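You operate a simulated robot arm through the tools that you are given. There is no shell and no other tool.

You run a simulated robot arm. Do the job below in one go: nothing can be reset, and whatever is moved stays where it is left.

JOB
Square the small cream stack and put a yellow band round it.
Fine: square it in the corner stop with its blue block; lay it lengthways on the middle of the sliding plate, band it with one press and slide the plate out again, the stack still on it. The other stacks stay.

It is judged by the outcome, as a careful person would: the job done as asked, and still so three seconds after it is handed in. It fails if anything else is knocked over, pushed out of place, dropped, spilled or broken.

ROBOT AND FRAMES
A 7-joint arm with a two-finger parallel gripper, fixed in place. Base frame: the origin is on the floor under the middle of its stand, x ahead of it, y to its left, z up. Readings come in m, degrees, newtons and seconds.
It reaches about 1.479 m from its shoulder. Its first joint turns from -166.0 to 166.0 degrees. Payload 4.4 kg.
Tool frame: the origin (TCP) lies between the finger pads and is the grasp point; the fingertips stand 0.023 m ahead of it; z points along the fingers, y is the line along which they close. The gripper opens to 0.094 m. The fingers are 0.038 m wide and 0.01 m thick; the gripper's body (0.054 by 0.096 m) begins 0.039 m behind the TCP.
Orientation is that of the tool frame in the base frame, as [roll, pitch, yaw] about the fixed x, y, z axes, in that order (R = Rz(yaw) Ry(pitch) Rx(roll)). With the fingers straight down and closing along the base's y, the tool's x points along the base's -x, its y along +y and its z along -z.

CONTROLS
- The arm moves only by the tool arm_command. Its argument "moves" is text: rows parted by semicolons, each of 7 numbers parted by spaces: the shift along the tool's x, y, z in m, then the turn, a rotation vector about the tool's x, y, z in degrees, then the finger opening in m, from 0 to 0.094. In form: tx ty tz ax ay az jaw; .... A call has 1 to 20 rows; each row is the pose to reach, as a shift and turn from the pose commanded when the call began, along the tool's axes at that moment. A row lasts 0.2 s, in which the tool goes at most 0.05 m and 8.6 degrees; a call with a longer step from one row to the next is refused whole, and so is a gripper value outside its range. A pose out of reach is approached as far as the arm can. The call stops where the force on the tool passes 90 N (or 10 N more than at its start, if that is more) or the arm is blocked; 0.2 s more then pass. Each finger travels about 0.072 m/s and halts on what it meets, pressing with about 28 N; the grip force reading is that of the motor and also rises with nothing between the fingers. The clock runs only during rows and for 0.2 s after the last one: add rows that repeat a pose to give the fingers time. The reply holds the time, the measured pose of the TCP, the force on the tool along the base axes, the opening and the grip force, in the units named above and with some noise, with the torque about the TCP (base axes, N m) and any sound that the robot's microphone picked up.
- Cameras (640 x 400 px; columns grow to the right, rows downward): "scene" is fixed at [0.3995, -0.6501, 1.529]; the picture's right is [0.89, -0.46, 0.00], its down [-0.22, -0.42, -0.88] and it looks along [0.41, 0.78, -0.48] (base axes); focal length 373 px, centre (320, 200). "wrist" rides on the gripper at [0.086, 0.016, -0.074] in the tool frame; the picture's right is [-0.18, 0.98, 0.00], its down [-0.58, -0.11, -0.81] and it looks along [-0.79, -0.15, 0.59] (tool axes); focal length 243 px, centre (320, 200). There is no depth. A picture from a camera that has moved, and an enlarged one, comes with that camera's place and axes in the base frame and with its lens.
- snapshot(camera): a new picture of that camera. It takes no simulated time.
- enlarge(camera, box): a new picture of the part [left, top, right, bottom] of that camera's present view, enlarged. It takes no simulated time.
- finish_job(): hands the job in; it is judged then, once.

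Nothing tells you positions but the pictures and the camera data. Unless the task says otherwise, let go and move clear before handing in.

The tools are called after ">>>" as a command line: name --argument value ..., lists and objects as JSON in quotes. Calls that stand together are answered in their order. arm_command: Moves the arm, as the interface text tells. Its arguments: {"type":"object","properties":{"moves":{"type":"string"}},"required":["moves"]} The other tools are called the same way: snapshot (camera) takes a picture; enlarge (camera, box) takes an enlarged picture of a part of a camera's view; finish_job () hands the job in.

At the start:

```text
time: 0.0
ee_pos: [0.5679, 0.4819, 1.2813]
ee_rot: [180.0, 0.0, 179.9]
contact_force: [0.8, 0.1, -0.6]
torque: [-0.01, -0.02, -0.01]
width: 0.0937
grasp_force: 0.0
```

scene: 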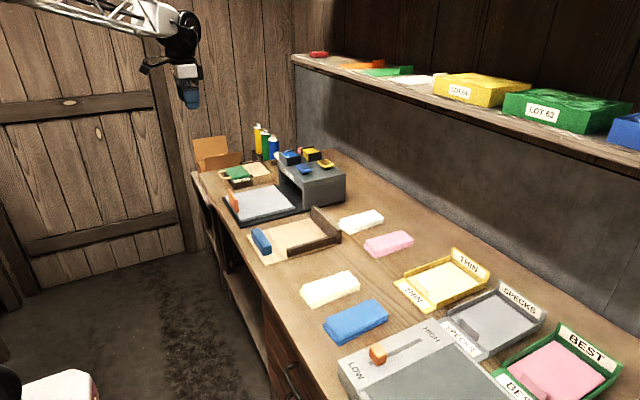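
wrist: 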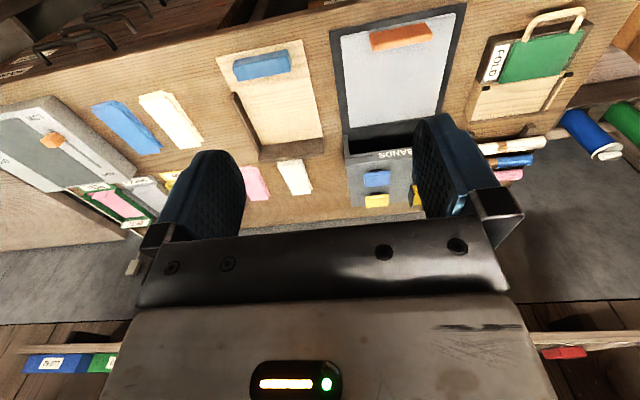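

I see a bench with several stacks (two cream, a pink and a blue), a corner stop with a blue block, a banding machine with a sliding plate and an orange handle, and trays. I'll look closer before moving.

>>> enlarge --camera "scene" --box '[190, 120, 430, 270]'

>>> enlarge --camera "scene" --box '[215, 135, 355, 225]'

>>> enlarge --camera "wrist" --box '[200, 0, 480, 220]'

>>> enlarge --camera "scene" --box '[280, 200, 640, 400]'

```text
2.67 times, centred on (310, 195) of scene
camera zoom: at [0.3995, -0.6501, 1.529], right [0.89, -0.46, 0.0], down [-0.22, -0.42, -0.88], along [0.41, 0.78, -0.48], focal length 995 px, centre (347, 213)
```

zoom: 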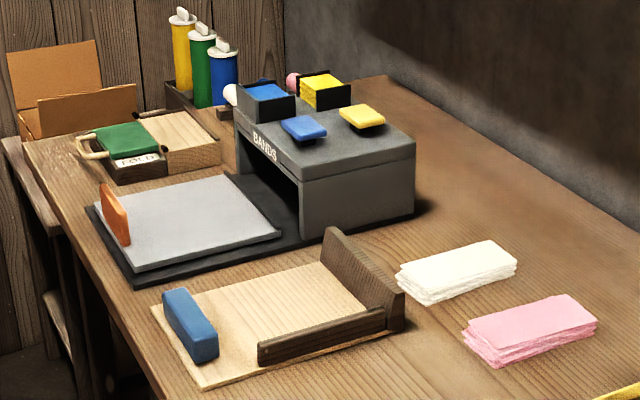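

```text
4.44 times, centred on (285, 180) of scene
camera zoom: at [0.3995, -0.6501, 1.529], right [0.89, -0.46, 0.0], down [-0.22, -0.42, -0.88], along [0.41, 0.78, -0.48], focal length 1658 px, centre (476, 289)
```

zoom: 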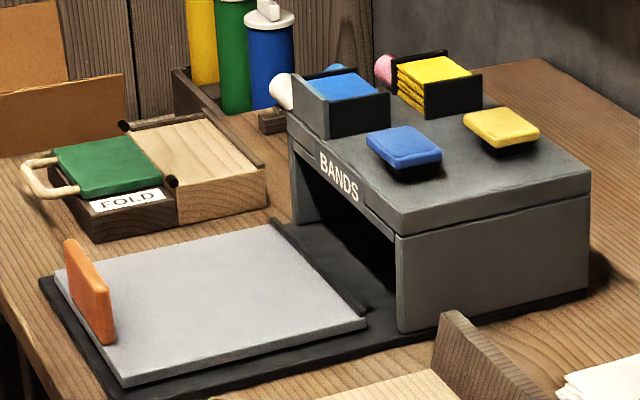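

```text
1.82 times, centred on (340, 110) of wrist
camera zoom: at [0.4817, 0.4995, 1.3551], right [0.18, 0.98, 0.0], down [0.58, -0.11, 0.81], along [0.79, -0.15, -0.59], focal length 441 px, centre (284, 364)
```

zoom: 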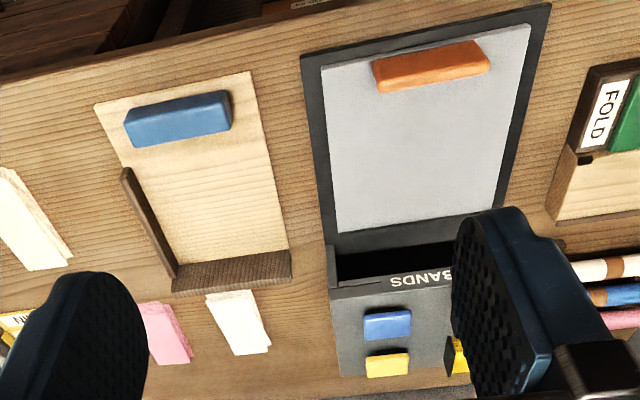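

```text
1.78 times, centred on (460, 300) of scene
camera zoom: at [0.3995, -0.6501, 1.529], right [0.89, -0.46, 0.0], down [-0.22, -0.42, -0.88], along [0.41, 0.78, -0.48], focal length 663 px, centre (71, 22)
```

zoom: 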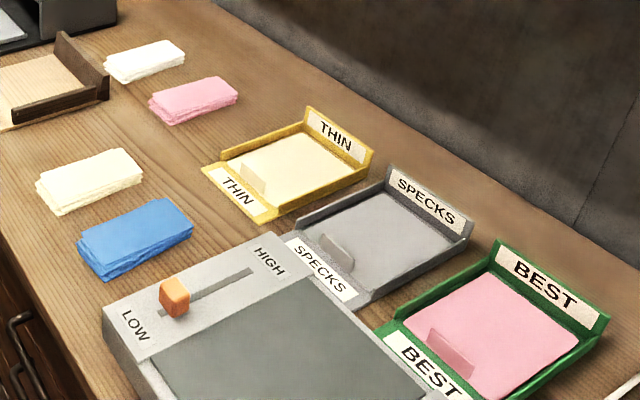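

There are several stacks, and I need to tell cream from white and read the details of the banding machine. I'm enlarging each candidate.

>>> enlarge --camera "scene" --box '[290, 195, 420, 315]'

>>> enlarge --camera "wrist" --box '[70, 60, 350, 220]'

>>> enlarge --camera "scene" --box '[290, 40, 640, 160]'

>>> enlarge --camera "wrist" --box '[310, 0, 620, 220]'

>>> enlarge --camera "scene" --box '[240, 200, 350, 270]'

```text
3.33 times, centred on (355, 255) of scene
camera zoom: at [0.3995, -0.6501, 1.529], right [0.89, -0.46, 0.0], down [-0.22, -0.42, -0.88], along [0.41, 0.78, -0.48], focal length 1244 px, centre (203, 17)
```

zoom: 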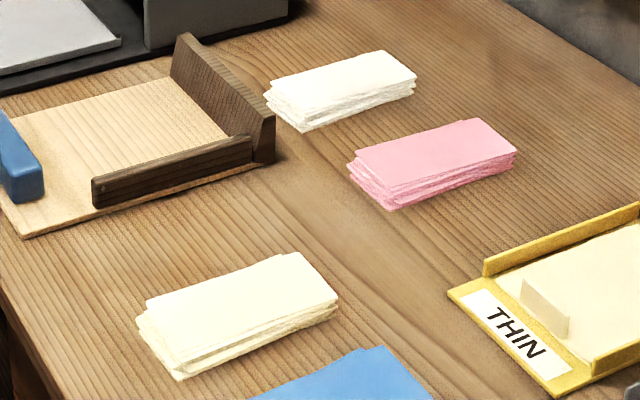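

```text
2.29 times, centred on (210, 140) of wrist
camera zoom: at [0.4817, 0.4995, 1.3551], right [0.18, 0.98, 0.0], down [0.58, -0.11, 0.81], along [0.79, -0.15, -0.59], focal length 555 px, centre (571, 337)
```

zoom: 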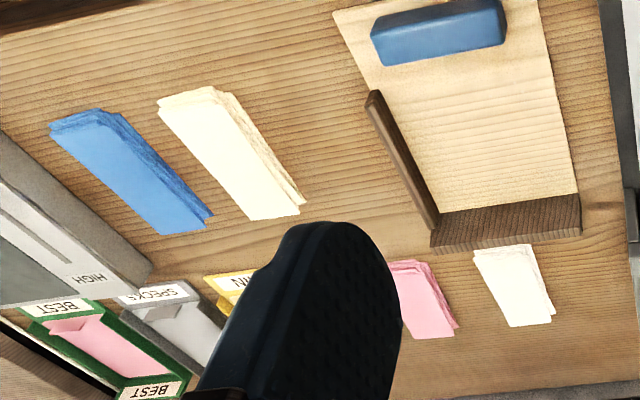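

```text
1.83 times, centred on (465, 100) of scene
camera zoom: at [0.3995, -0.6501, 1.529], right [0.89, -0.46, 0.0], down [-0.22, -0.42, -0.88], along [0.41, 0.78, -0.48], focal length 682 px, centre (55, 383)
```

zoom: 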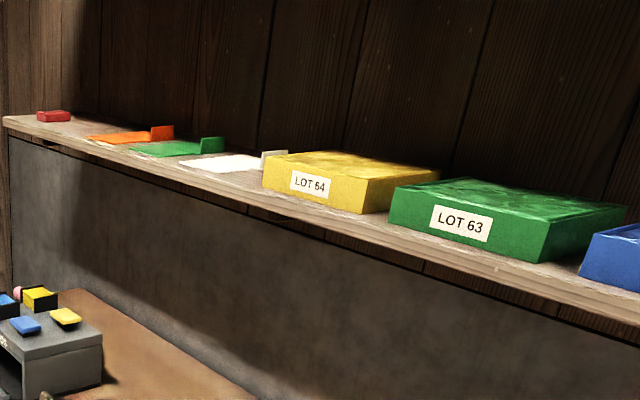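

```text
1.82 times, centred on (465, 110) of wrist
camera zoom: at [0.4817, 0.4995, 1.3551], right [0.18, 0.98, 0.0], down [0.58, -0.11, 0.81], along [0.79, -0.15, -0.59], focal length 441 px, centre (56, 364)
```

zoom: 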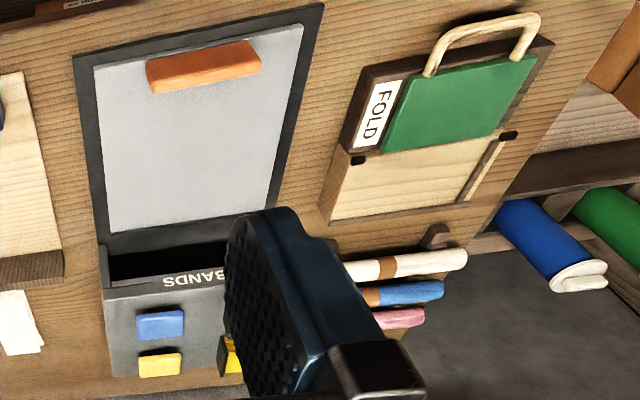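

```text
5.71 times, centred on (295, 235) of scene
camera zoom: at [0.3995, -0.6501, 1.529], right [0.89, -0.46, 0.0], down [-0.22, -0.42, -0.88], along [0.41, 0.78, -0.48], focal length 2132 px, centre (463, 0)
```

zoom: 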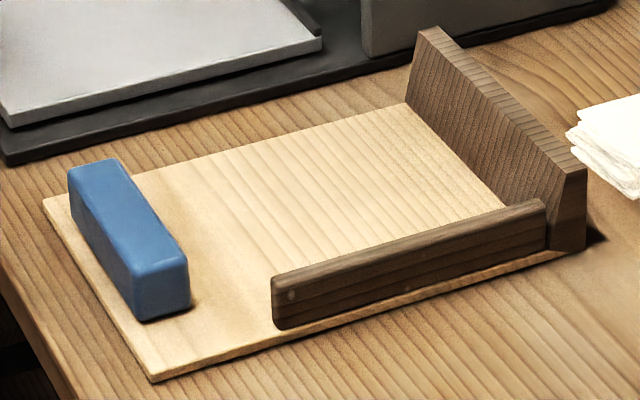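

The cream stack is the one at about (0.79, 0.03), long side along x. The corner stop is at about x 0.675–0.915, y 0.26–0.42, and the banding plate is at x 0.675–0.89, y 0.50–0.71. I'm moving above the cream stack for a closer look.

>>> arm_command --moves "0.001 -0.037 0.021 0 0 0 0.094; 0.002 -0.074 0.042 0 0 0 0.094; 0.003 -0.111 0.063 0 0 0 0.094; 0.004 -0.148 0.084 0 0 0 0.094; 0.005 -0.185 0.105 0 0 0 0.094; 0.006 -0.222 0.126 0 0 0 0.094; 0.007 -0.259 0.147 0 0 0 0.094; 0.008 -0.296 0.168 0 0 0 0.094; 0.008 -0.333 0.189 0 0 0 0.094; 0.008 -0.370 0.210 0 0 0 0.094; 0.008 -0.407 0.231 0 0 0 0.094; 0.008 -0.442 0.250 0 0 0 0.094"

```text
time: 2.6
ee_pos: [0.5613, 0.042, 1.032]
ee_rot: [-180.0, -0.1, -179.9]
contact_force: [-1.1, -0.3, 0.5]
torque: [-0.01, -0.03, -0.01]
width: 0.0941
grasp_force: 0.1
```

>>> snapshot --camera "wrist"

>>> snapshot --camera "scene"

```text
taken
camera wrist: at [0.4744, 0.0584, 1.1064], right [0.18, 0.98, 0.0], down [0.58, -0.11, 0.81], along [0.79, -0.15, -0.59], focal length 243 px, centre (320, 200)
```

wrist: 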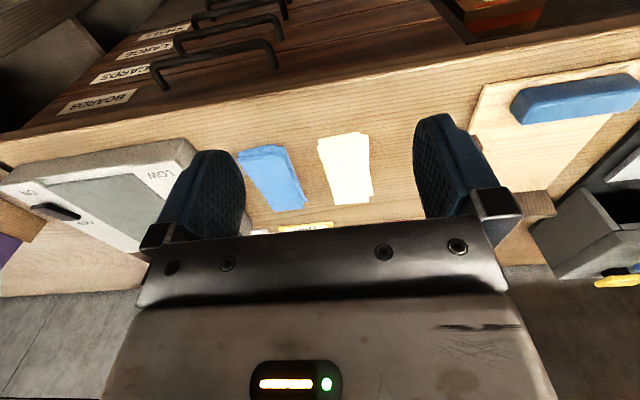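

```text
taken
```

scene: 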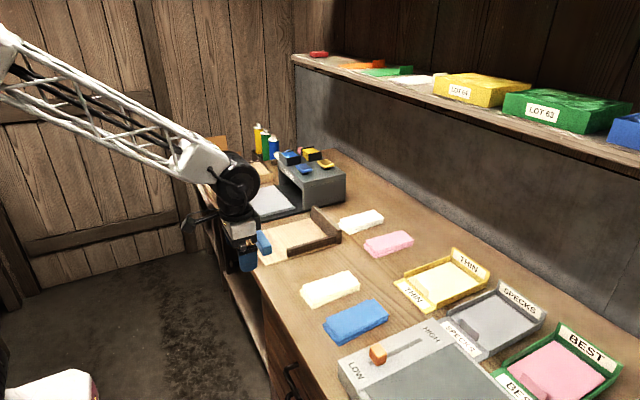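

The cream stack sits between the fingers in the wrist view. I'm enlarging it to measure its edges and layers.

>>> enlarge --camera "wrist" --box '[220, 110, 420, 235]'

>>> enlarge --camera "scene" --box '[290, 260, 370, 310]'

```text
3.20 times, centred on (320, 172) of wrist
camera zoom: at [0.4744, 0.0584, 1.1064], right [0.18, 0.98, 0.0], down [0.58, -0.11, 0.81], along [0.79, -0.15, -0.59], focal length 776 px, centre (320, 288)
```

zoom: 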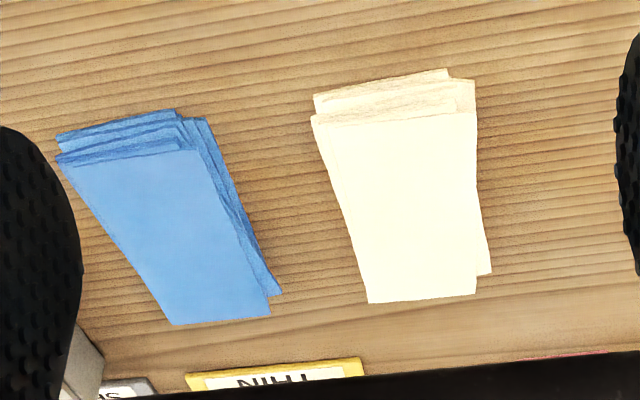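

```text
8.00 times, centred on (330, 285) of scene
camera zoom: at [0.3995, -0.6501, 1.529], right [0.89, -0.46, 0.0], down [-0.22, -0.42, -0.88], along [0.41, 0.78, -0.48], focal length 2985 px, centre (240, -480)
```

zoom: 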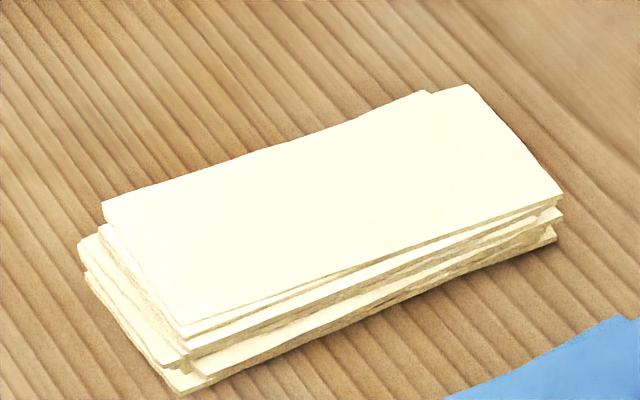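

The cream stack is about 0.15 x 0.065 m, roughly five layers and 0.02–0.025 m tall, centred near (0.797, 0.044). Before picking it up I want a close view of the corner stop, to plan how to get fingers around the stack there.

>>> arm_command --moves "-0.008 0.04 0.007 0 0 0 0.094; -0.016 0.08 0.014 0 0 0 0.094; -0.024 0.12 0.021 0 0 0 0.094; -0.032 0.16 0.028 0 0 0 0.094; -0.040 0.20 0.035 0 0 0 0.094; -0.048 0.24 0.042 0 0 0 0.094; -0.056 0.28 0.05 0 0 0 0.094"

>>> snapshot --camera "wrist"

>>> enlarge --camera "wrist" --box '[200, 40, 460, 240]'

```text
time: 4.2
ee_pos: [0.6152, 0.3196, 0.9838]
ee_rot: [-180.0, 0.0, -179.9]
contact_force: [0.1, 0.2, -0.1]
torque: [-0.02, -0.02, 0.02]
width: 0.0942
grasp_force: 0.0
```

```text
taken
camera wrist: at [0.5287, 0.3364, 1.0573], right [0.18, 0.98, 0.0], down [0.58, -0.11, 0.81], along [0.79, -0.15, -0.59], focal length 243 px, centre (320, 200)
```

wrist: 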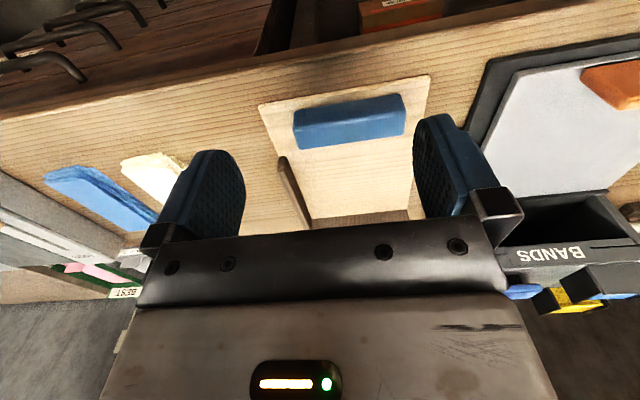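

```text
2.00 times, centred on (330, 140) of wrist
camera zoom: at [0.5287, 0.3364, 1.0573], right [0.18, 0.98, 0.0], down [0.58, -0.11, 0.81], along [0.79, -0.15, -0.59], focal length 485 px, centre (300, 320)
```

zoom: 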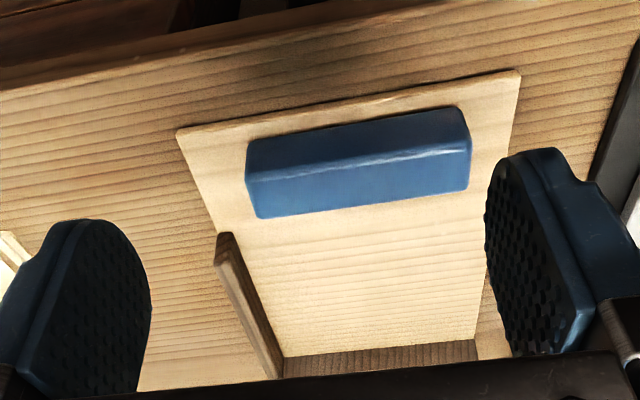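

>>> enlarge --camera "wrist" --box '[240, 120, 440, 240]'

>>> enlarge --camera "wrist" --box '[110, 140, 210, 210]'

>>> enlarge --camera "scene" --box '[280, 200, 350, 260]'

```text
3.20 times, centred on (340, 180) of wrist
camera zoom: at [0.5287, 0.3364, 1.0573], right [0.18, 0.98, 0.0], down [0.58, -0.11, 0.81], along [0.79, -0.15, -0.59], focal length 776 px, centre (256, 264)
```

zoom: 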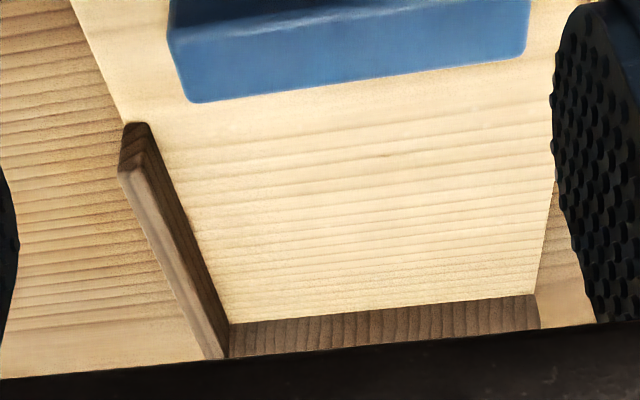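

```text
5.71 times, centred on (160, 175) of wrist
camera zoom: at [0.5287, 0.3364, 1.0573], right [0.18, 0.98, 0.0], down [0.58, -0.11, 0.81], along [0.79, -0.15, -0.59], focal length 1386 px, centre (1234, 343)
```

zoom: 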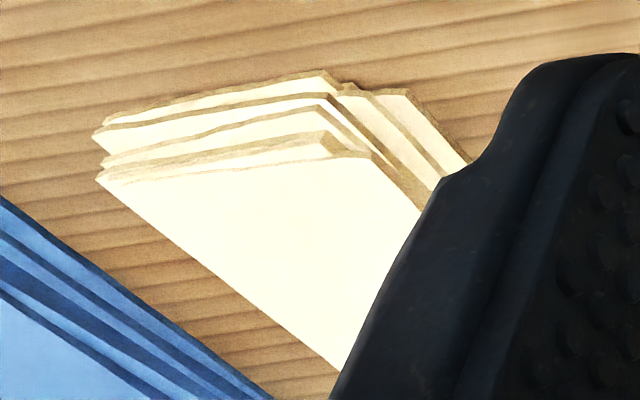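

```text
6.67 times, centred on (315, 230) of scene
camera zoom: at [0.3995, -0.6501, 1.529], right [0.89, -0.46, 0.0], down [-0.22, -0.42, -0.88], along [0.41, 0.78, -0.48], focal length 2488 px, centre (353, 0)
```

zoom: 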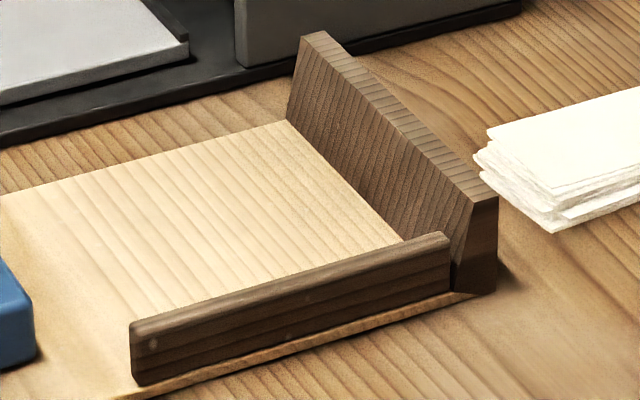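

The stop's right-hand wall is about 0.028 m high, taller than the stack, so a finger can't fit between a flush stack and that wall. My plan is:
1. Square the long side against the right wall with the stack sticking out past the wall's near end.
2. Shift the stack off that wall.
3. Square the ends against the far wall.

First I'll turn the gripper over the blue block.

>>> arm_command --moves "-0.008 0.0016 0.005 0 0 8.2 0.094; -0.016 0.0032 0.01 0 0 16.4 0.094; -0.024 0.0048 0.015 0 0 24.6 0.094; -0.032 0.0064 0.02 0 0 32.8 0.094; -0.04 0.008 0.025 0 0 41 0.094; -0.048 0.0096 0.03 0 0 49.2 0.094; -0.056 0.0112 0.035 0 0 57.4 0.094; -0.064 0.0128 0.04 0 0 65.6 0.094; -0.072 0.0144 0.045 0 0 73.8 0.094; -0.08 0.016 0.05 0 0 82 0.094; -0.087 0.0174 0.054 0 0 90 0.094"

>>> snapshot --camera "wrist"

>>> enlarge --camera "scene" --box '[190, 140, 370, 270]'

```text
time: 6.6
ee_pos: [0.7047, 0.3383, 0.9271]
ee_rot: [-179.9, 0.1, 90.0]
contact_force: [-0.6, -0.6, -0.3]
torque: [-0.02, 0.01, -0.02]
width: 0.0941
grasp_force: 0.0
```

```text
taken
camera wrist: at [0.7196, 0.4253, 1.0009], right [0.98, -0.18, 0.0], down [-0.11, -0.58, 0.81], along [-0.15, -0.79, -0.59], focal length 243 px, centre (320, 200)
```

wrist: 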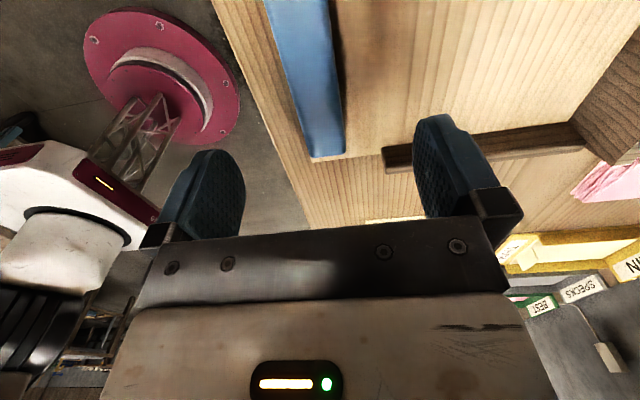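

```text
3.08 times, centred on (280, 205) of scene
camera zoom: at [0.3995, -0.6501, 1.529], right [0.89, -0.46, 0.0], down [-0.22, -0.42, -0.88], along [0.41, 0.78, -0.48], focal length 1148 px, centre (443, 185)
```

zoom: 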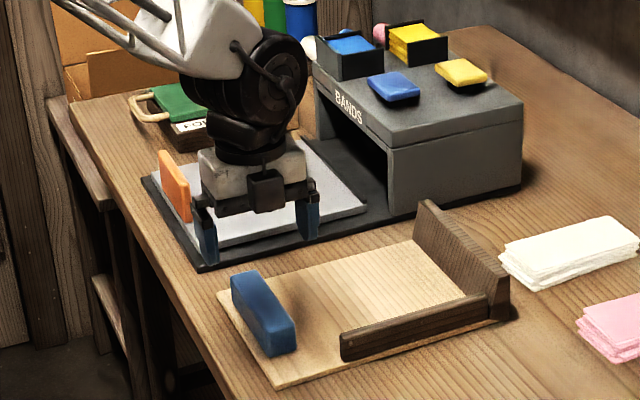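

>>> enlarge --camera "wrist" --box '[240, 0, 440, 170]'

```text
2.35 times, centred on (340, 85) of wrist
camera zoom: at [0.7196, 0.4253, 1.0009], right [0.98, -0.18, 0.0], down [-0.11, -0.58, 0.81], along [-0.15, -0.79, -0.59], focal length 571 px, centre (273, 471)
```

zoom: 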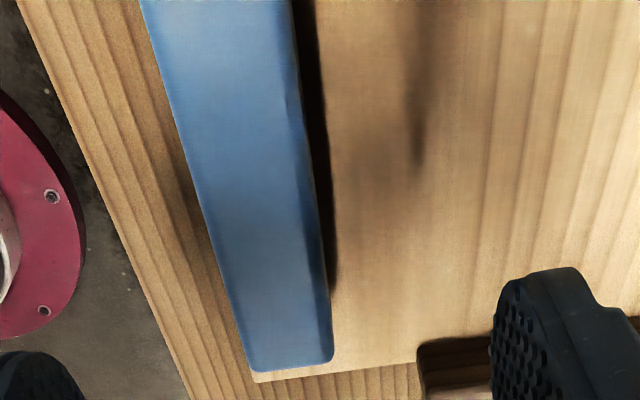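

The blue block's centre is at about (0.699, 0.336), in line with the base axes. I'm lowering over it and closing the fingers across its width.

>>> arm_command --moves "-0.002 -0.0055 0.02 0 0 0 0.094; -0.002 -0.0055 0.05 0 0 0 0.094; -0.002 -0.0055 0.075 0 0 0 0.094; -0.002 -0.0055 0.09 0 0 0 0.094; -0.002 -0.0055 0.095 0 0 0 0.094"

>>> snapshot --camera "wrist"

>>> enlarge --camera "scene" --box '[220, 190, 350, 280]'

```text
time: 7.8
ee_pos: [0.699, 0.3367, 0.8319]
ee_rot: [180.0, 0.0, 90.0]
contact_force: [-0.5, -0.4, -1.3]
torque: [-0.03, 0.02, -0.03]
width: 0.0938
grasp_force: 0.1
```

```text
taken
camera wrist: at [0.7141, 0.424, 0.9059], right [0.98, -0.18, 0.0], down [-0.11, -0.58, 0.81], along [-0.15, -0.79, -0.59], focal length 243 px, centre (320, 200)
```

wrist: 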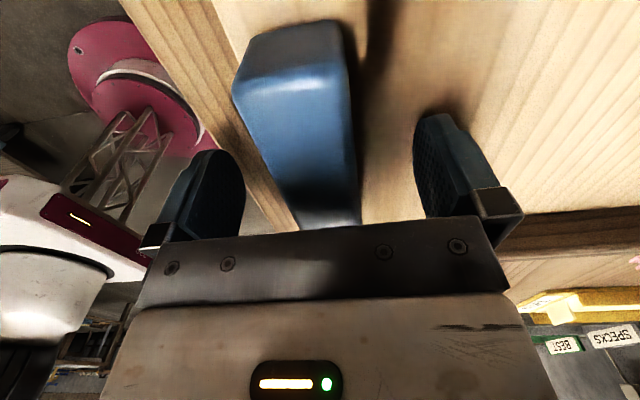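

```text
4.44 times, centred on (285, 235) of scene
camera zoom: at [0.3995, -0.6501, 1.529], right [0.89, -0.46, 0.0], down [-0.22, -0.42, -0.88], along [0.41, 0.78, -0.48], focal length 1658 px, centre (476, 44)
```

zoom: 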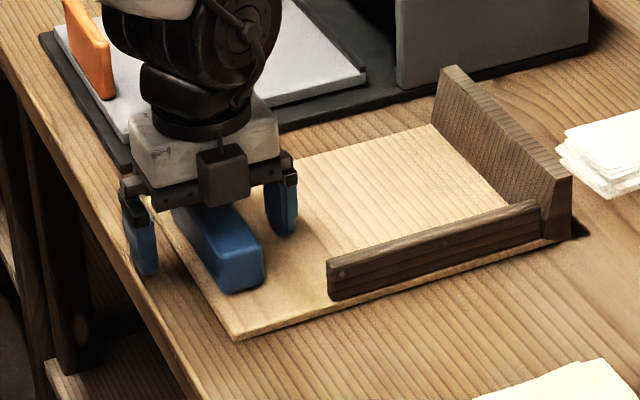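

The fingers straddle the block. I'm closing on it.

>>> arm_command --moves "0 0 0 0 0 0 0.06; 0 0 0 0 0 0 0.03; 0 0 0 0 0 0 0.0; 0 0 0 0 0 0 0.0; 0 0 0 0 0 0 0.0"

```text
time: 9.0
ee_pos: [0.699, 0.3369, 0.833]
ee_rot: [-180.0, -0.1, 90.0]
contact_force: [24.3, 0.2, -10.3]
torque: [0.5, -0.25, -0.25]
width: 0.033
grasp_force: 44.8
```

The fingers read a width of 0.033, but there is a 24 N side force. I'll wait briefly and look again before lifting.

>>> arm_command --moves "0 0 0 0 0 0 0.0; 0 0 0 0 0 0 0.0"

>>> snapshot --camera "wrist"

>>> enlarge --camera "scene" --box '[220, 190, 350, 280]'

```text
time: 9.6
ee_pos: [0.6987, 0.3366, 0.8326]
ee_rot: [-180.0, 0.0, 90.0]
contact_force: [29.9, -0.1, -10.3]
torque: [0.34, 0.05, -0.26]
width: 0.0329
grasp_force: 44.5
```

```text
taken
camera wrist: at [0.7146, 0.4239, 0.906], right [0.98, -0.18, 0.0], down [-0.11, -0.58, 0.81], along [-0.15, -0.79, -0.59], focal length 243 px, centre (320, 200)
```

wrist: 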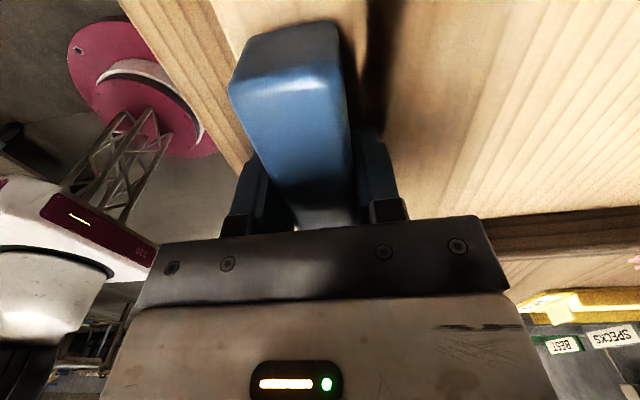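

```text
4.44 times, centred on (285, 235) of scene
camera zoom: at [0.3995, -0.6501, 1.529], right [0.89, -0.46, 0.0], down [-0.22, -0.42, -0.88], along [0.41, 0.78, -0.48], focal length 1658 px, centre (476, 44)
```

zoom: 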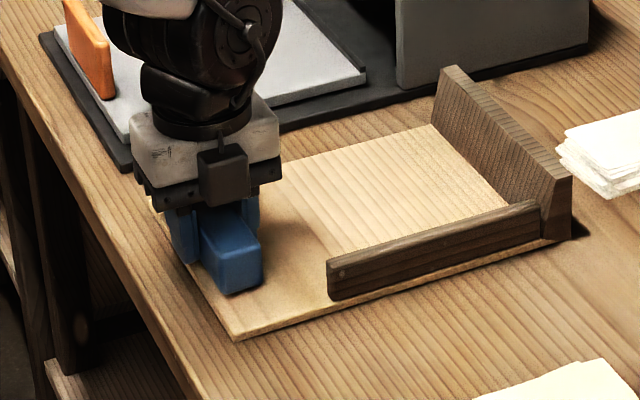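

The block hasn't shifted and it resists being pushed toward -x, so it may sit on a slide. I'll test gently with a small +x move.

>>> arm_command --moves "0 0.002 0 0 0 0 0.0; 0 0.004 0 0 0 0 0.0; 0 0.006 0 0 0 0 0.0"

```text
time: 10.4
ee_pos: [0.7043, 0.3377, 0.8313]
ee_rot: [-180.0, 0.0, 90.2]
contact_force: [-1.5, -3.9, 3.0]
torque: [-1.23, 0.5, -0.23]
width: 0.033
grasp_force: 45.1
```

The force dropped away when moving +x, so the block slides that way and is stopped toward -x. Now I'll test a tiny lift.

>>> arm_command --moves "0 0 -0.001 0 0 0 0.0; 0 0 -0.002 0 0 0 0.0; 0 0 -0.003 0 0 0 0.0"

```text
time: 11.2
ee_pos: [0.7028, 0.3355, 0.8341]
ee_rot: [-179.9, 0.1, 90.1]
contact_force: [-0.9, 12.9, -35.9]
torque: [0.1, -0.55, -0.48]
width: 0.0329
grasp_force: 44.6
```

The block can't be lifted, so it is captive on the board. I'll go back down and test whether it moves along y.

>>> arm_command --moves "0 0 0.001 0 0 0 0.0; 0 0 0.003 0 0 0 0.0; 0 0 0.003 0 0 0 0.0"

>>> arm_command --moves "-0.002 0 0 0 0 0 0.0; -0.004 0 0 0 0 0 0.0; -0.006 0 0 0 0 0 0.0"

```text
time: 12.0
ee_pos: [0.704, 0.3353, 0.8337]
ee_rot: [179.9, 0.0, 90.0]
contact_force: [-1.3, 2.3, -7.4]
torque: [-1.06, 0.19, -0.12]
width: 0.0328
grasp_force: 44.9
```

```text
time: 12.8
ee_pos: [0.705, 0.3314, 0.8327]
ee_rot: [179.9, 0.0, 90.1]
contact_force: [-0.9, 37.5, 9.2]
torque: [0.1, 0.23, -0.41]
width: 0.0329
grasp_force: 44.9
```

The block also resists y, so it is a pusher that slides along x only. I'll use it to square the ends against the far wall and keep the sides flush with the fingers. I'm relaxing the force now, then opening and lifting off.

>>> arm_command --moves "0.003 0 0 0 0 0 0.0; 0.006 0 0 0 0 0 0.0; 0.006 0 0 0 0 0 0.0; 0.006 0 0 0 0 0 0.04; 0.006 0 0 0 0 0 0.07; 0.006 0 0 0 0 0 0.094; 0.006 0 0 0 0 0 0.094"

>>> snapshot --camera "wrist"

```text
time: 14.4
ee_pos: [0.7046, 0.3361, 0.8323]
ee_rot: [180.0, 0.0, 90.1]
contact_force: [-0.5, 1.0, 0.5]
torque: [0.03, -0.01, 0.0]
width: 0.0941
grasp_force: 0.0
```

```text
taken
camera wrist: at [0.7208, 0.4231, 0.9057], right [0.98, -0.18, 0.0], down [-0.11, -0.58, 0.81], along [-0.15, -0.79, -0.59], focal length 243 px, centre (320, 200)
```

wrist: 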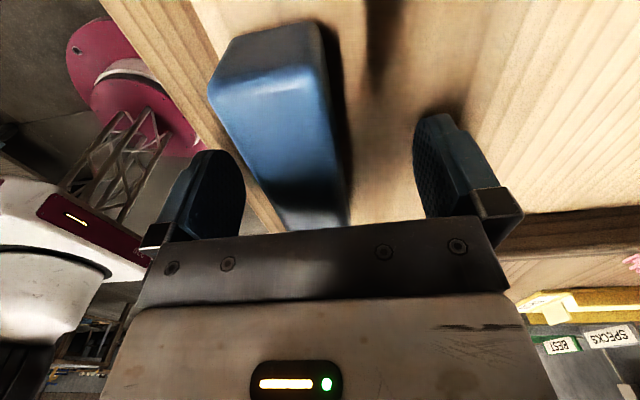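

The block looks back at its original place. I'll test whether it slides by pushing it +x with the near finger for a short distance while watching the force.

>>> arm_command --moves "0 0.01 0 0 0 0 0.094; 0 0.02 0 0 0 0 0.094; 0 0.026 0 0 0 0 0.094; 0 0.030 0 0 0 0 0.094; 0 0.034 0 0 0 0 0.094; 0 0.038 0 0 0 0 0.094; 0 0.042 0 0 0 0 0.094; 0 0.046 0 0 0 0 0.094"

>>> snapshot --camera "wrist"

>>> enlarge --camera "scene" --box '[220, 190, 350, 280]'

```text
time: 16.2
ee_pos: [0.7499, 0.3364, 0.8331]
ee_rot: [-179.9, 0.0, 90.1]
contact_force: [-0.9, 0.1, -0.1]
torque: [0.03, -0.02, -0.03]
width: 0.094
grasp_force: 0.1
```

```text
taken
camera wrist: at [0.7659, 0.4238, 0.9066], right [0.98, -0.18, 0.0], down [-0.11, -0.58, 0.81], along [-0.15, -0.79, -0.59], focal length 243 px, centre (320, 200)
```

wrist: 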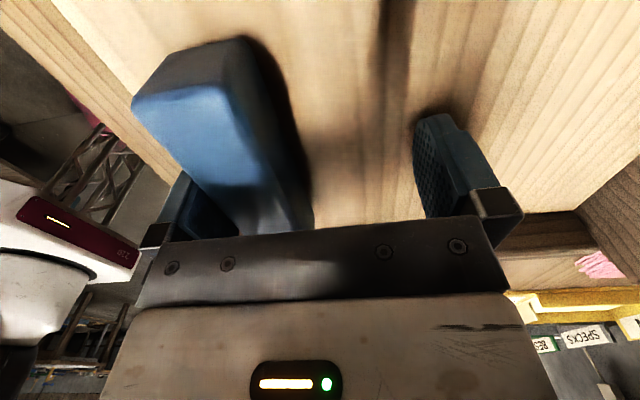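

```text
4.44 times, centred on (285, 235) of scene
camera zoom: at [0.3995, -0.6501, 1.529], right [0.89, -0.46, 0.0], down [-0.22, -0.42, -0.88], along [0.41, 0.78, -0.48], focal length 1658 px, centre (476, 44)
```

zoom: 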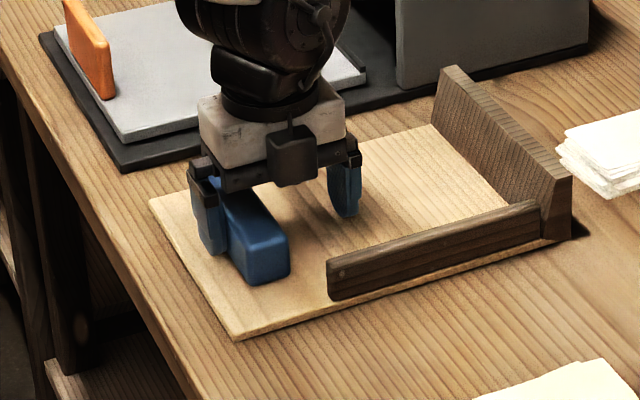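

The block slides freely along x. I'm backing off a little to see whether it stays or springs back.

>>> arm_command --moves "0 -0.01 0 0 0 0 0.094; 0 -0.02 0 0 0 0 0.094; 0 -0.02 0 0 0 0 0.094; 0 -0.02 0 0 0 0 0.094"

>>> snapshot --camera "wrist"

```text
time: 17.2
ee_pos: [0.7294, 0.336, 0.8319]
ee_rot: [-180.0, 0.1, 89.9]
contact_force: [-0.1, -0.3, -0.3]
torque: [-0.02, 0.03, -0.02]
width: 0.0942
grasp_force: 0.1
```

```text
taken
camera wrist: at [0.7454, 0.4237, 0.9059], right [0.98, -0.18, 0.0], down [-0.11, -0.58, 0.81], along [-0.15, -0.79, -0.59], focal length 243 px, centre (320, 200)
```

wrist: 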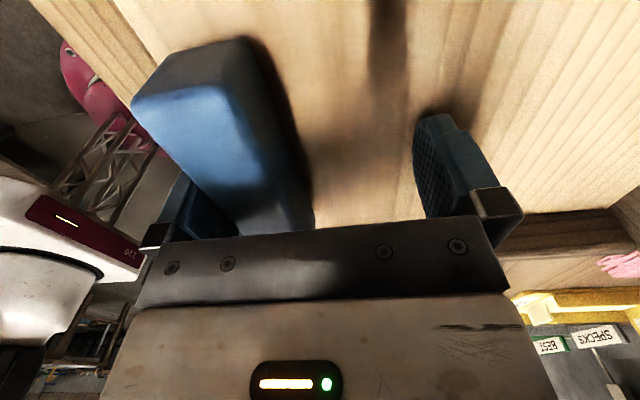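

The block springs back to its rest position, so it is a spring-return pusher. I'm letting it return, lifting off, and going over to the cream stack with the gripper turned back.

>>> arm_command --moves "0 -0.015 0 0 0 0 0.094; 0 -0.03 0 0 0 0 0.094; 0 -0.03 -0.04 0 0 0 0.094; 0 -0.03 -0.08 0 0 0 0.094; 0 -0.03 -0.12 0 0 0 0.094; -0.0265 -0.021 -0.12 0 0 -8.2 0.094; -0.053 -0.012 -0.12 0 0 -16.4 0.094; -0.0796 -0.003 -0.12 0 0 -24.6 0.094; -0.106 0.0056 -0.12 0 0 -32.8 0.094; -0.1327 0.0145 -0.12 0 0 -41 0.094; -0.159 0.0235 -0.12 0 0 -49.2 0.094; -0.1858 0.0324 -0.12 0 0 -57.4 0.094; -0.2124 0.0413 -0.12 0 0 -65.6 0.094; -0.239 0.0502 -0.12 0 0 -73.8 0.094; -0.2655 0.059 -0.12 0 0 -82 0.094; -0.292 0.068 -0.12 0 0 -90 0.094"

>>> snapshot --camera "wrist"

>>> snapshot --camera "scene"

```text
time: 20.6
ee_pos: [0.7977, 0.0441, 0.9521]
ee_rot: [179.9, 0.1, -179.7]
contact_force: [0.3, 0.0, 0.0]
torque: [0.01, -0.02, 0.02]
width: 0.094
grasp_force: 0.1
```

```text
taken
camera wrist: at [0.7115, 0.0612, 1.0266], right [0.18, 0.98, 0.0], down [0.58, -0.11, 0.81], along [0.79, -0.15, -0.59], focal length 243 px, centre (320, 200)
```

wrist: 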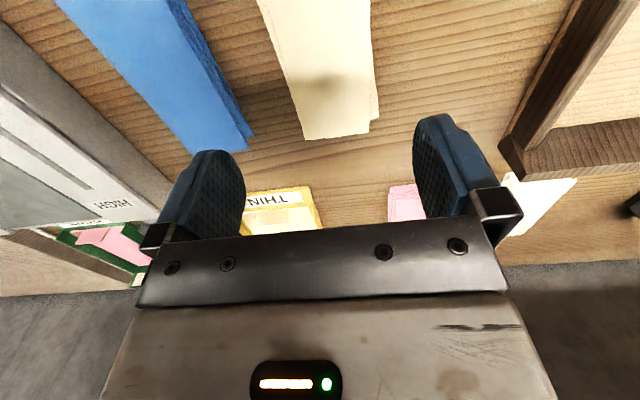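

```text
taken
```

scene: 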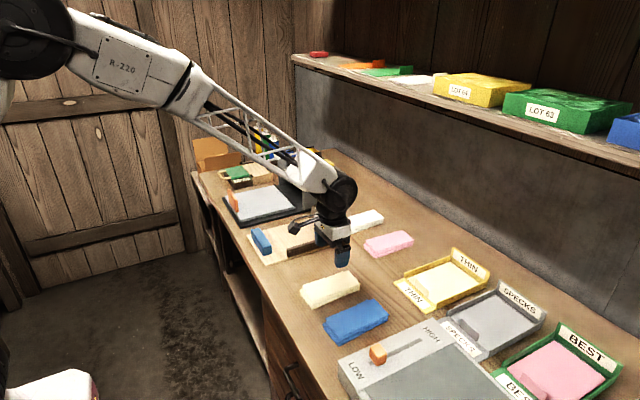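

>>> arm_command --moves "0.002 0.005 0.02 0 0 0 0.094; 0.002 0.005 0.045 0 0 0 0.094; 0.002 0.005 0.065 0 0 0 0.094; 0.002 0.005 0.075 0 0 0 0.094"

>>> snapshot --camera "wrist"

>>> enlarge --camera "scene" --box '[280, 220, 400, 310]'

```text
time: 21.6
ee_pos: [0.7967, 0.0484, 0.8785]
ee_rot: [-180.0, 0.0, -179.9]
contact_force: [0.0, -0.3, 0.5]
torque: [0.03, -0.03, 0.01]
width: 0.0939
grasp_force: 0.0
```

```text
taken
camera wrist: at [0.7101, 0.0657, 0.9512], right [0.18, 0.98, 0.0], down [0.58, -0.11, 0.81], along [0.79, -0.15, -0.59], focal length 243 px, centre (320, 200)
```

wrist: 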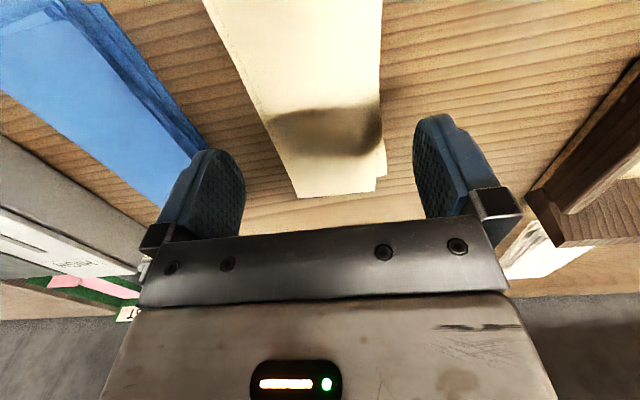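

```text
4.44 times, centred on (340, 265) of scene
camera zoom: at [0.3995, -0.6501, 1.529], right [0.89, -0.46, 0.0], down [-0.22, -0.42, -0.88], along [0.41, 0.78, -0.48], focal length 1658 px, centre (231, -89)
```

zoom: 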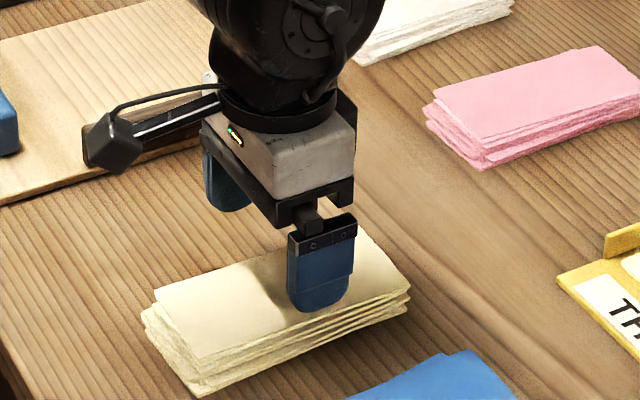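

>>> arm_command --moves "0 0.001 0.015 0 0 0 0.094; 0 0.001 0.03 0 0 0 0.094; 0 0.001 0.04 0 0 0 0.094; 0 0.001 0.046 0 0 0 0.094"

>>> snapshot --camera "wrist"

>>> enlarge --camera "scene" --box '[280, 220, 400, 310]'

```text
time: 22.6
ee_pos: [0.7968, 0.0504, 0.8318]
ee_rot: [180.0, 0.0, -179.9]
contact_force: [0.2, -0.1, -0.4]
torque: [-0.01, 0.0, -0.02]
width: 0.0942
grasp_force: 0.1
```

```text
taken
camera wrist: at [0.7101, 0.0672, 0.9056], right [0.18, 0.98, 0.0], down [0.58, -0.11, 0.81], along [0.79, -0.15, -0.59], focal length 243 px, centre (320, 200)
```

wrist: 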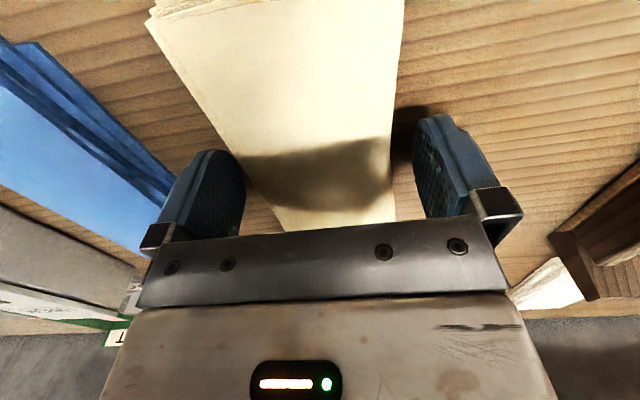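

```text
4.44 times, centred on (340, 265) of scene
camera zoom: at [0.3995, -0.6501, 1.529], right [0.89, -0.46, 0.0], down [-0.22, -0.42, -0.88], along [0.41, 0.78, -0.48], focal length 1658 px, centre (231, -89)
```

zoom: 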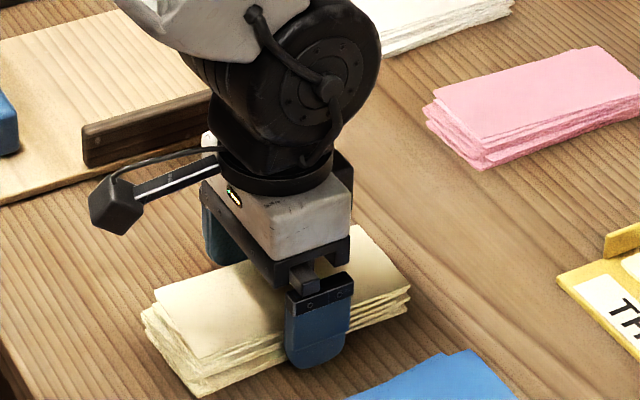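

Both fingers are clear of the stack. I'm lowering in small steps until the tips are just above the bench.

>>> arm_command --moves "0 0 0.003 0 0 0 0.094; 0 0 0.005 0 0 0 0.094"

>>> arm_command --moves "0 0 0.002 0 0 0 0.094; 0 0 0.003 0 0 0 0.094"

```text
time: 23.2
ee_pos: [0.7967, 0.0501, 0.827]
ee_rot: [-180.0, 0.0, -179.9]
contact_force: [0.5, 0.3, 0.4]
torque: [0.02, 0.02, 0.03]
width: 0.0942
grasp_force: 0.0
```

```text
time: 23.8
ee_pos: [0.7954, 0.0489, 0.825]
ee_rot: [179.9, -0.1, 180.0]
contact_force: [0.3, -1.1, 0.5]
torque: [-0.04, 0.03, 0.0]
width: 0.0941
grasp_force: 0.1
```

>>> arm_command --moves "0 0 0.001 0 0 0 0.094; 0 0 0.002 0 0 0 0.094"

>>> enlarge --camera "scene" --box '[310, 265, 370, 310]'

```text
time: 24.4
ee_pos: [0.795, 0.0511, 0.8227]
ee_rot: [-180.0, 0.1, -180.0]
contact_force: [-17.6, -6.4, 28.1]
torque: [0.09, 0.94, 0.37]
width: 0.0937
grasp_force: 0.0
```

```text
8.89 times, centred on (340, 288) of scene
camera zoom: at [0.3995, -0.6501, 1.529], right [0.89, -0.46, 0.0], down [-0.22, -0.42, -0.88], along [0.41, 0.78, -0.48], focal length 3317 px, centre (142, -578)
```

zoom: 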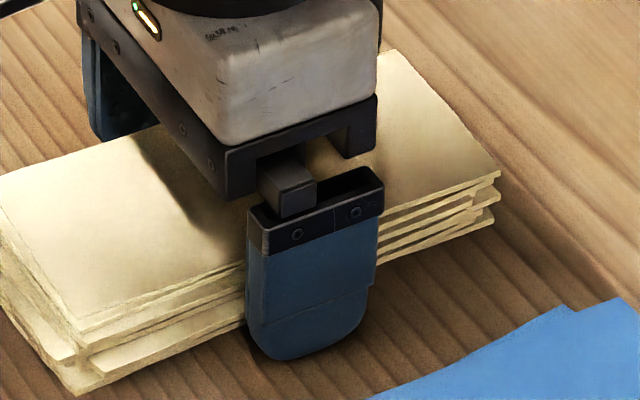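

The tips touch the bench at about z 0.800. I'm raising 2 mm and closing gradually on the stack's long sides.

>>> arm_command --moves "0 0 -0.0015 0 0 0 0.094; 0 0 -0.003 0 0 0 0.094; 0 0 -0.003 0 0 0 0.088; 0 0 -0.003 0 0 0 0.084; 0 0 -0.003 0 0 0 0.08; 0 0 -0.003 0 0 0 0.076; 0 0 -0.003 0 0 0 0.072; 0 0 -0.003 0 0 0 0.068; 0 0 -0.003 0 0 0 0.064; 0 0 -0.003 0 0 0 0.06; 0 0 -0.003 0 0 0 0.05; 0 0 -0.003 0 0 0 0.04; 0 0 -0.003 0 0 0 0.04"

>>> snapshot --camera "wrist"

>>> enlarge --camera "scene" --box '[290, 250, 370, 310]'

```text
time: 27.2
ee_pos: [0.7968, 0.0487, 0.8239]
ee_rot: [180.0, 0.0, -180.0]
contact_force: [0.0, 0.7, 0.1]
torque: [0.0, -0.11, 0.02]
width: 0.0678
grasp_force: 28.2
```

```text
taken
camera wrist: at [0.7095, 0.0671, 0.898], right [0.18, 0.98, 0.0], down [0.58, -0.11, 0.81], along [0.79, -0.15, -0.59], focal length 243 px, centre (320, 200)
```

wrist: 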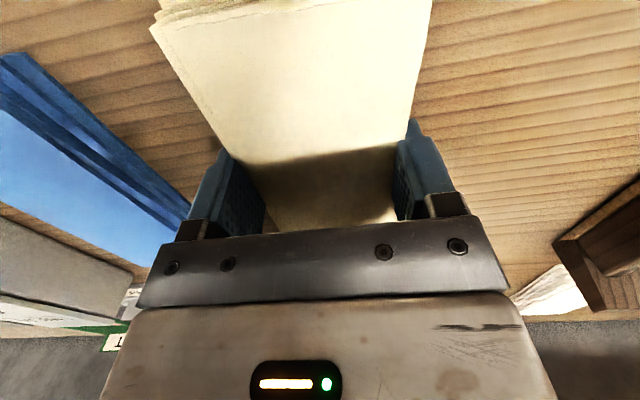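

```text
6.67 times, centred on (330, 280) of scene
camera zoom: at [0.3995, -0.6501, 1.529], right [0.89, -0.46, 0.0], down [-0.22, -0.42, -0.88], along [0.41, 0.78, -0.48], focal length 2488 px, centre (253, -333)
```

zoom: 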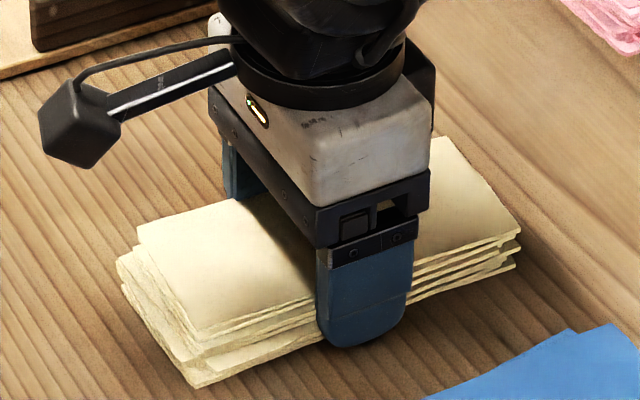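

The grip holds at a 0.068 width. I'm lifting slowly by 0.03 to check that every layer comes along.

>>> arm_command --moves "0 0 -0.003 0 0 0 0.04; 0 0 -0.008 0 0 0 0.04; 0 0 -0.015 0 0 0 0.04; 0 0 -0.022 0 0 0 0.04; 0 0 -0.03 0 0 0 0.04; 0 0 -0.03 0 0 0 0.04"

>>> snapshot --camera "wrist"

>>> enlarge --camera "scene" --box '[290, 240, 380, 310]'

```text
time: 28.6
ee_pos: [0.7961, 0.0483, 0.8532]
ee_rot: [179.9, 0.1, 180.0]
contact_force: [-0.3, -0.1, -0.6]
torque: [0.0, -0.02, 0.0]
width: 0.0677
grasp_force: 28.5
```

```text
taken
camera wrist: at [0.709, 0.0665, 0.928], right [0.18, 0.98, 0.0], down [0.58, -0.11, 0.81], along [0.79, -0.15, -0.59], focal length 243 px, centre (320, 200)
```

wrist: 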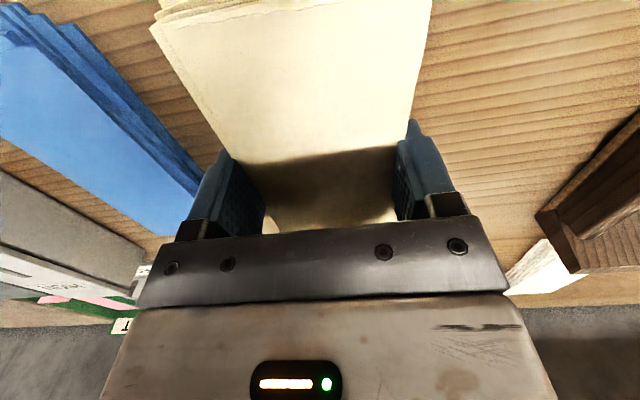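

```text
5.71 times, centred on (335, 275) of scene
camera zoom: at [0.3995, -0.6501, 1.529], right [0.89, -0.46, 0.0], down [-0.22, -0.42, -0.88], along [0.41, 0.78, -0.48], focal length 2132 px, centre (234, -229)
```

zoom: 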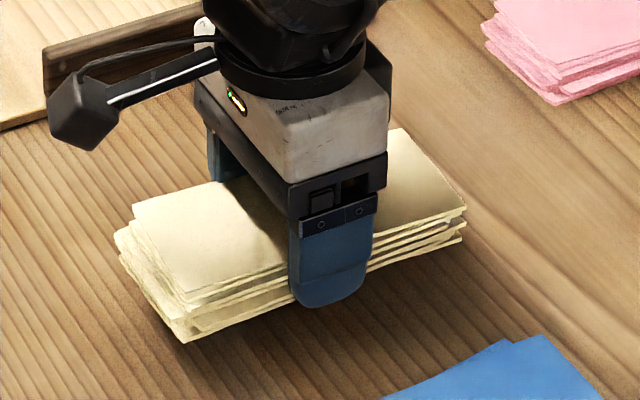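

All layers lifted together. I'm carrying the stack up and over to the corner stop, hovering with its centre near (0.82, 0.325).

>>> arm_command --moves "0 0 -0.02 0 0 0 0.04; 0 0 -0.045 0 0 0 0.04; -0.001 0.01 -0.07 0 0 0 0.04; -0.003 0.03 -0.077 0 0 0 0.04; -0.006 0.06 -0.077 0 0 0 0.04; -0.009 0.095 -0.077 0 0 0 0.04; -0.012 0.13 -0.077 0 0 0 0.04; -0.015 0.165 -0.077 0 0 0 0.04; -0.018 0.2 -0.077 0 0 0 0.04; -0.021 0.235 -0.077 0 0 0 0.04; -0.023 0.262 -0.077 0 0 0 0.04; -0.024 0.277 -0.077 0 0 0 0.04; -0.024 0.277 -0.077 0 0 0 0.04"

>>> snapshot --camera "wrist"

>>> enlarge --camera "scene" --box '[220, 160, 370, 270]'

```text
time: 31.4
ee_pos: [0.8207, 0.327, 0.9314]
ee_rot: [180.0, -0.1, -179.9]
contact_force: [0.5, -0.1, -1.1]
torque: [0.01, 0.0, 0.02]
width: 0.0673
grasp_force: 27.8
```

```text
taken
camera wrist: at [0.7334, 0.344, 1.0064], right [0.18, 0.98, 0.0], down [0.58, -0.11, 0.81], along [0.79, -0.15, -0.59], focal length 243 px, centre (320, 200)
```

wrist: 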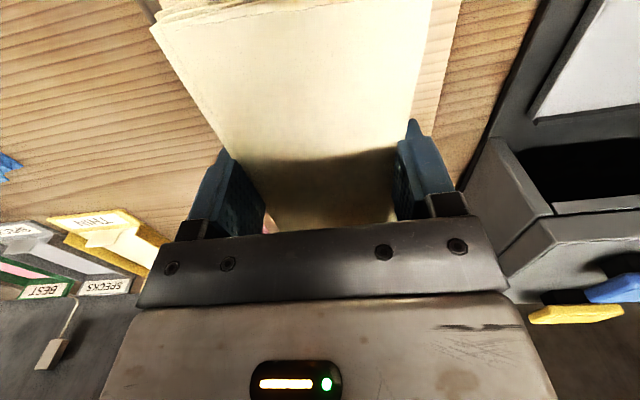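

```text
3.64 times, centred on (295, 215) of scene
camera zoom: at [0.3995, -0.6501, 1.529], right [0.89, -0.46, 0.0], down [-0.22, -0.42, -0.88], along [0.41, 0.78, -0.48], focal length 1357 px, centre (411, 146)
```

zoom: 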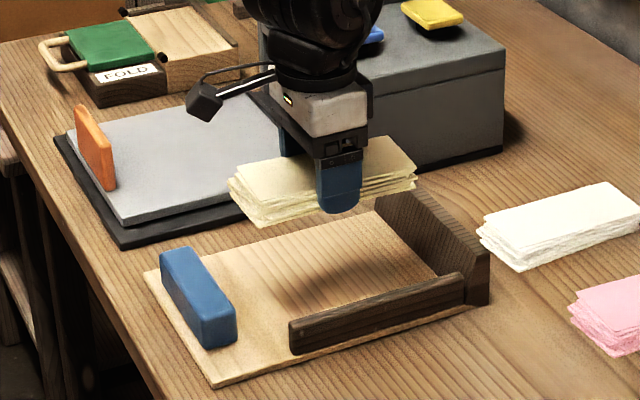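

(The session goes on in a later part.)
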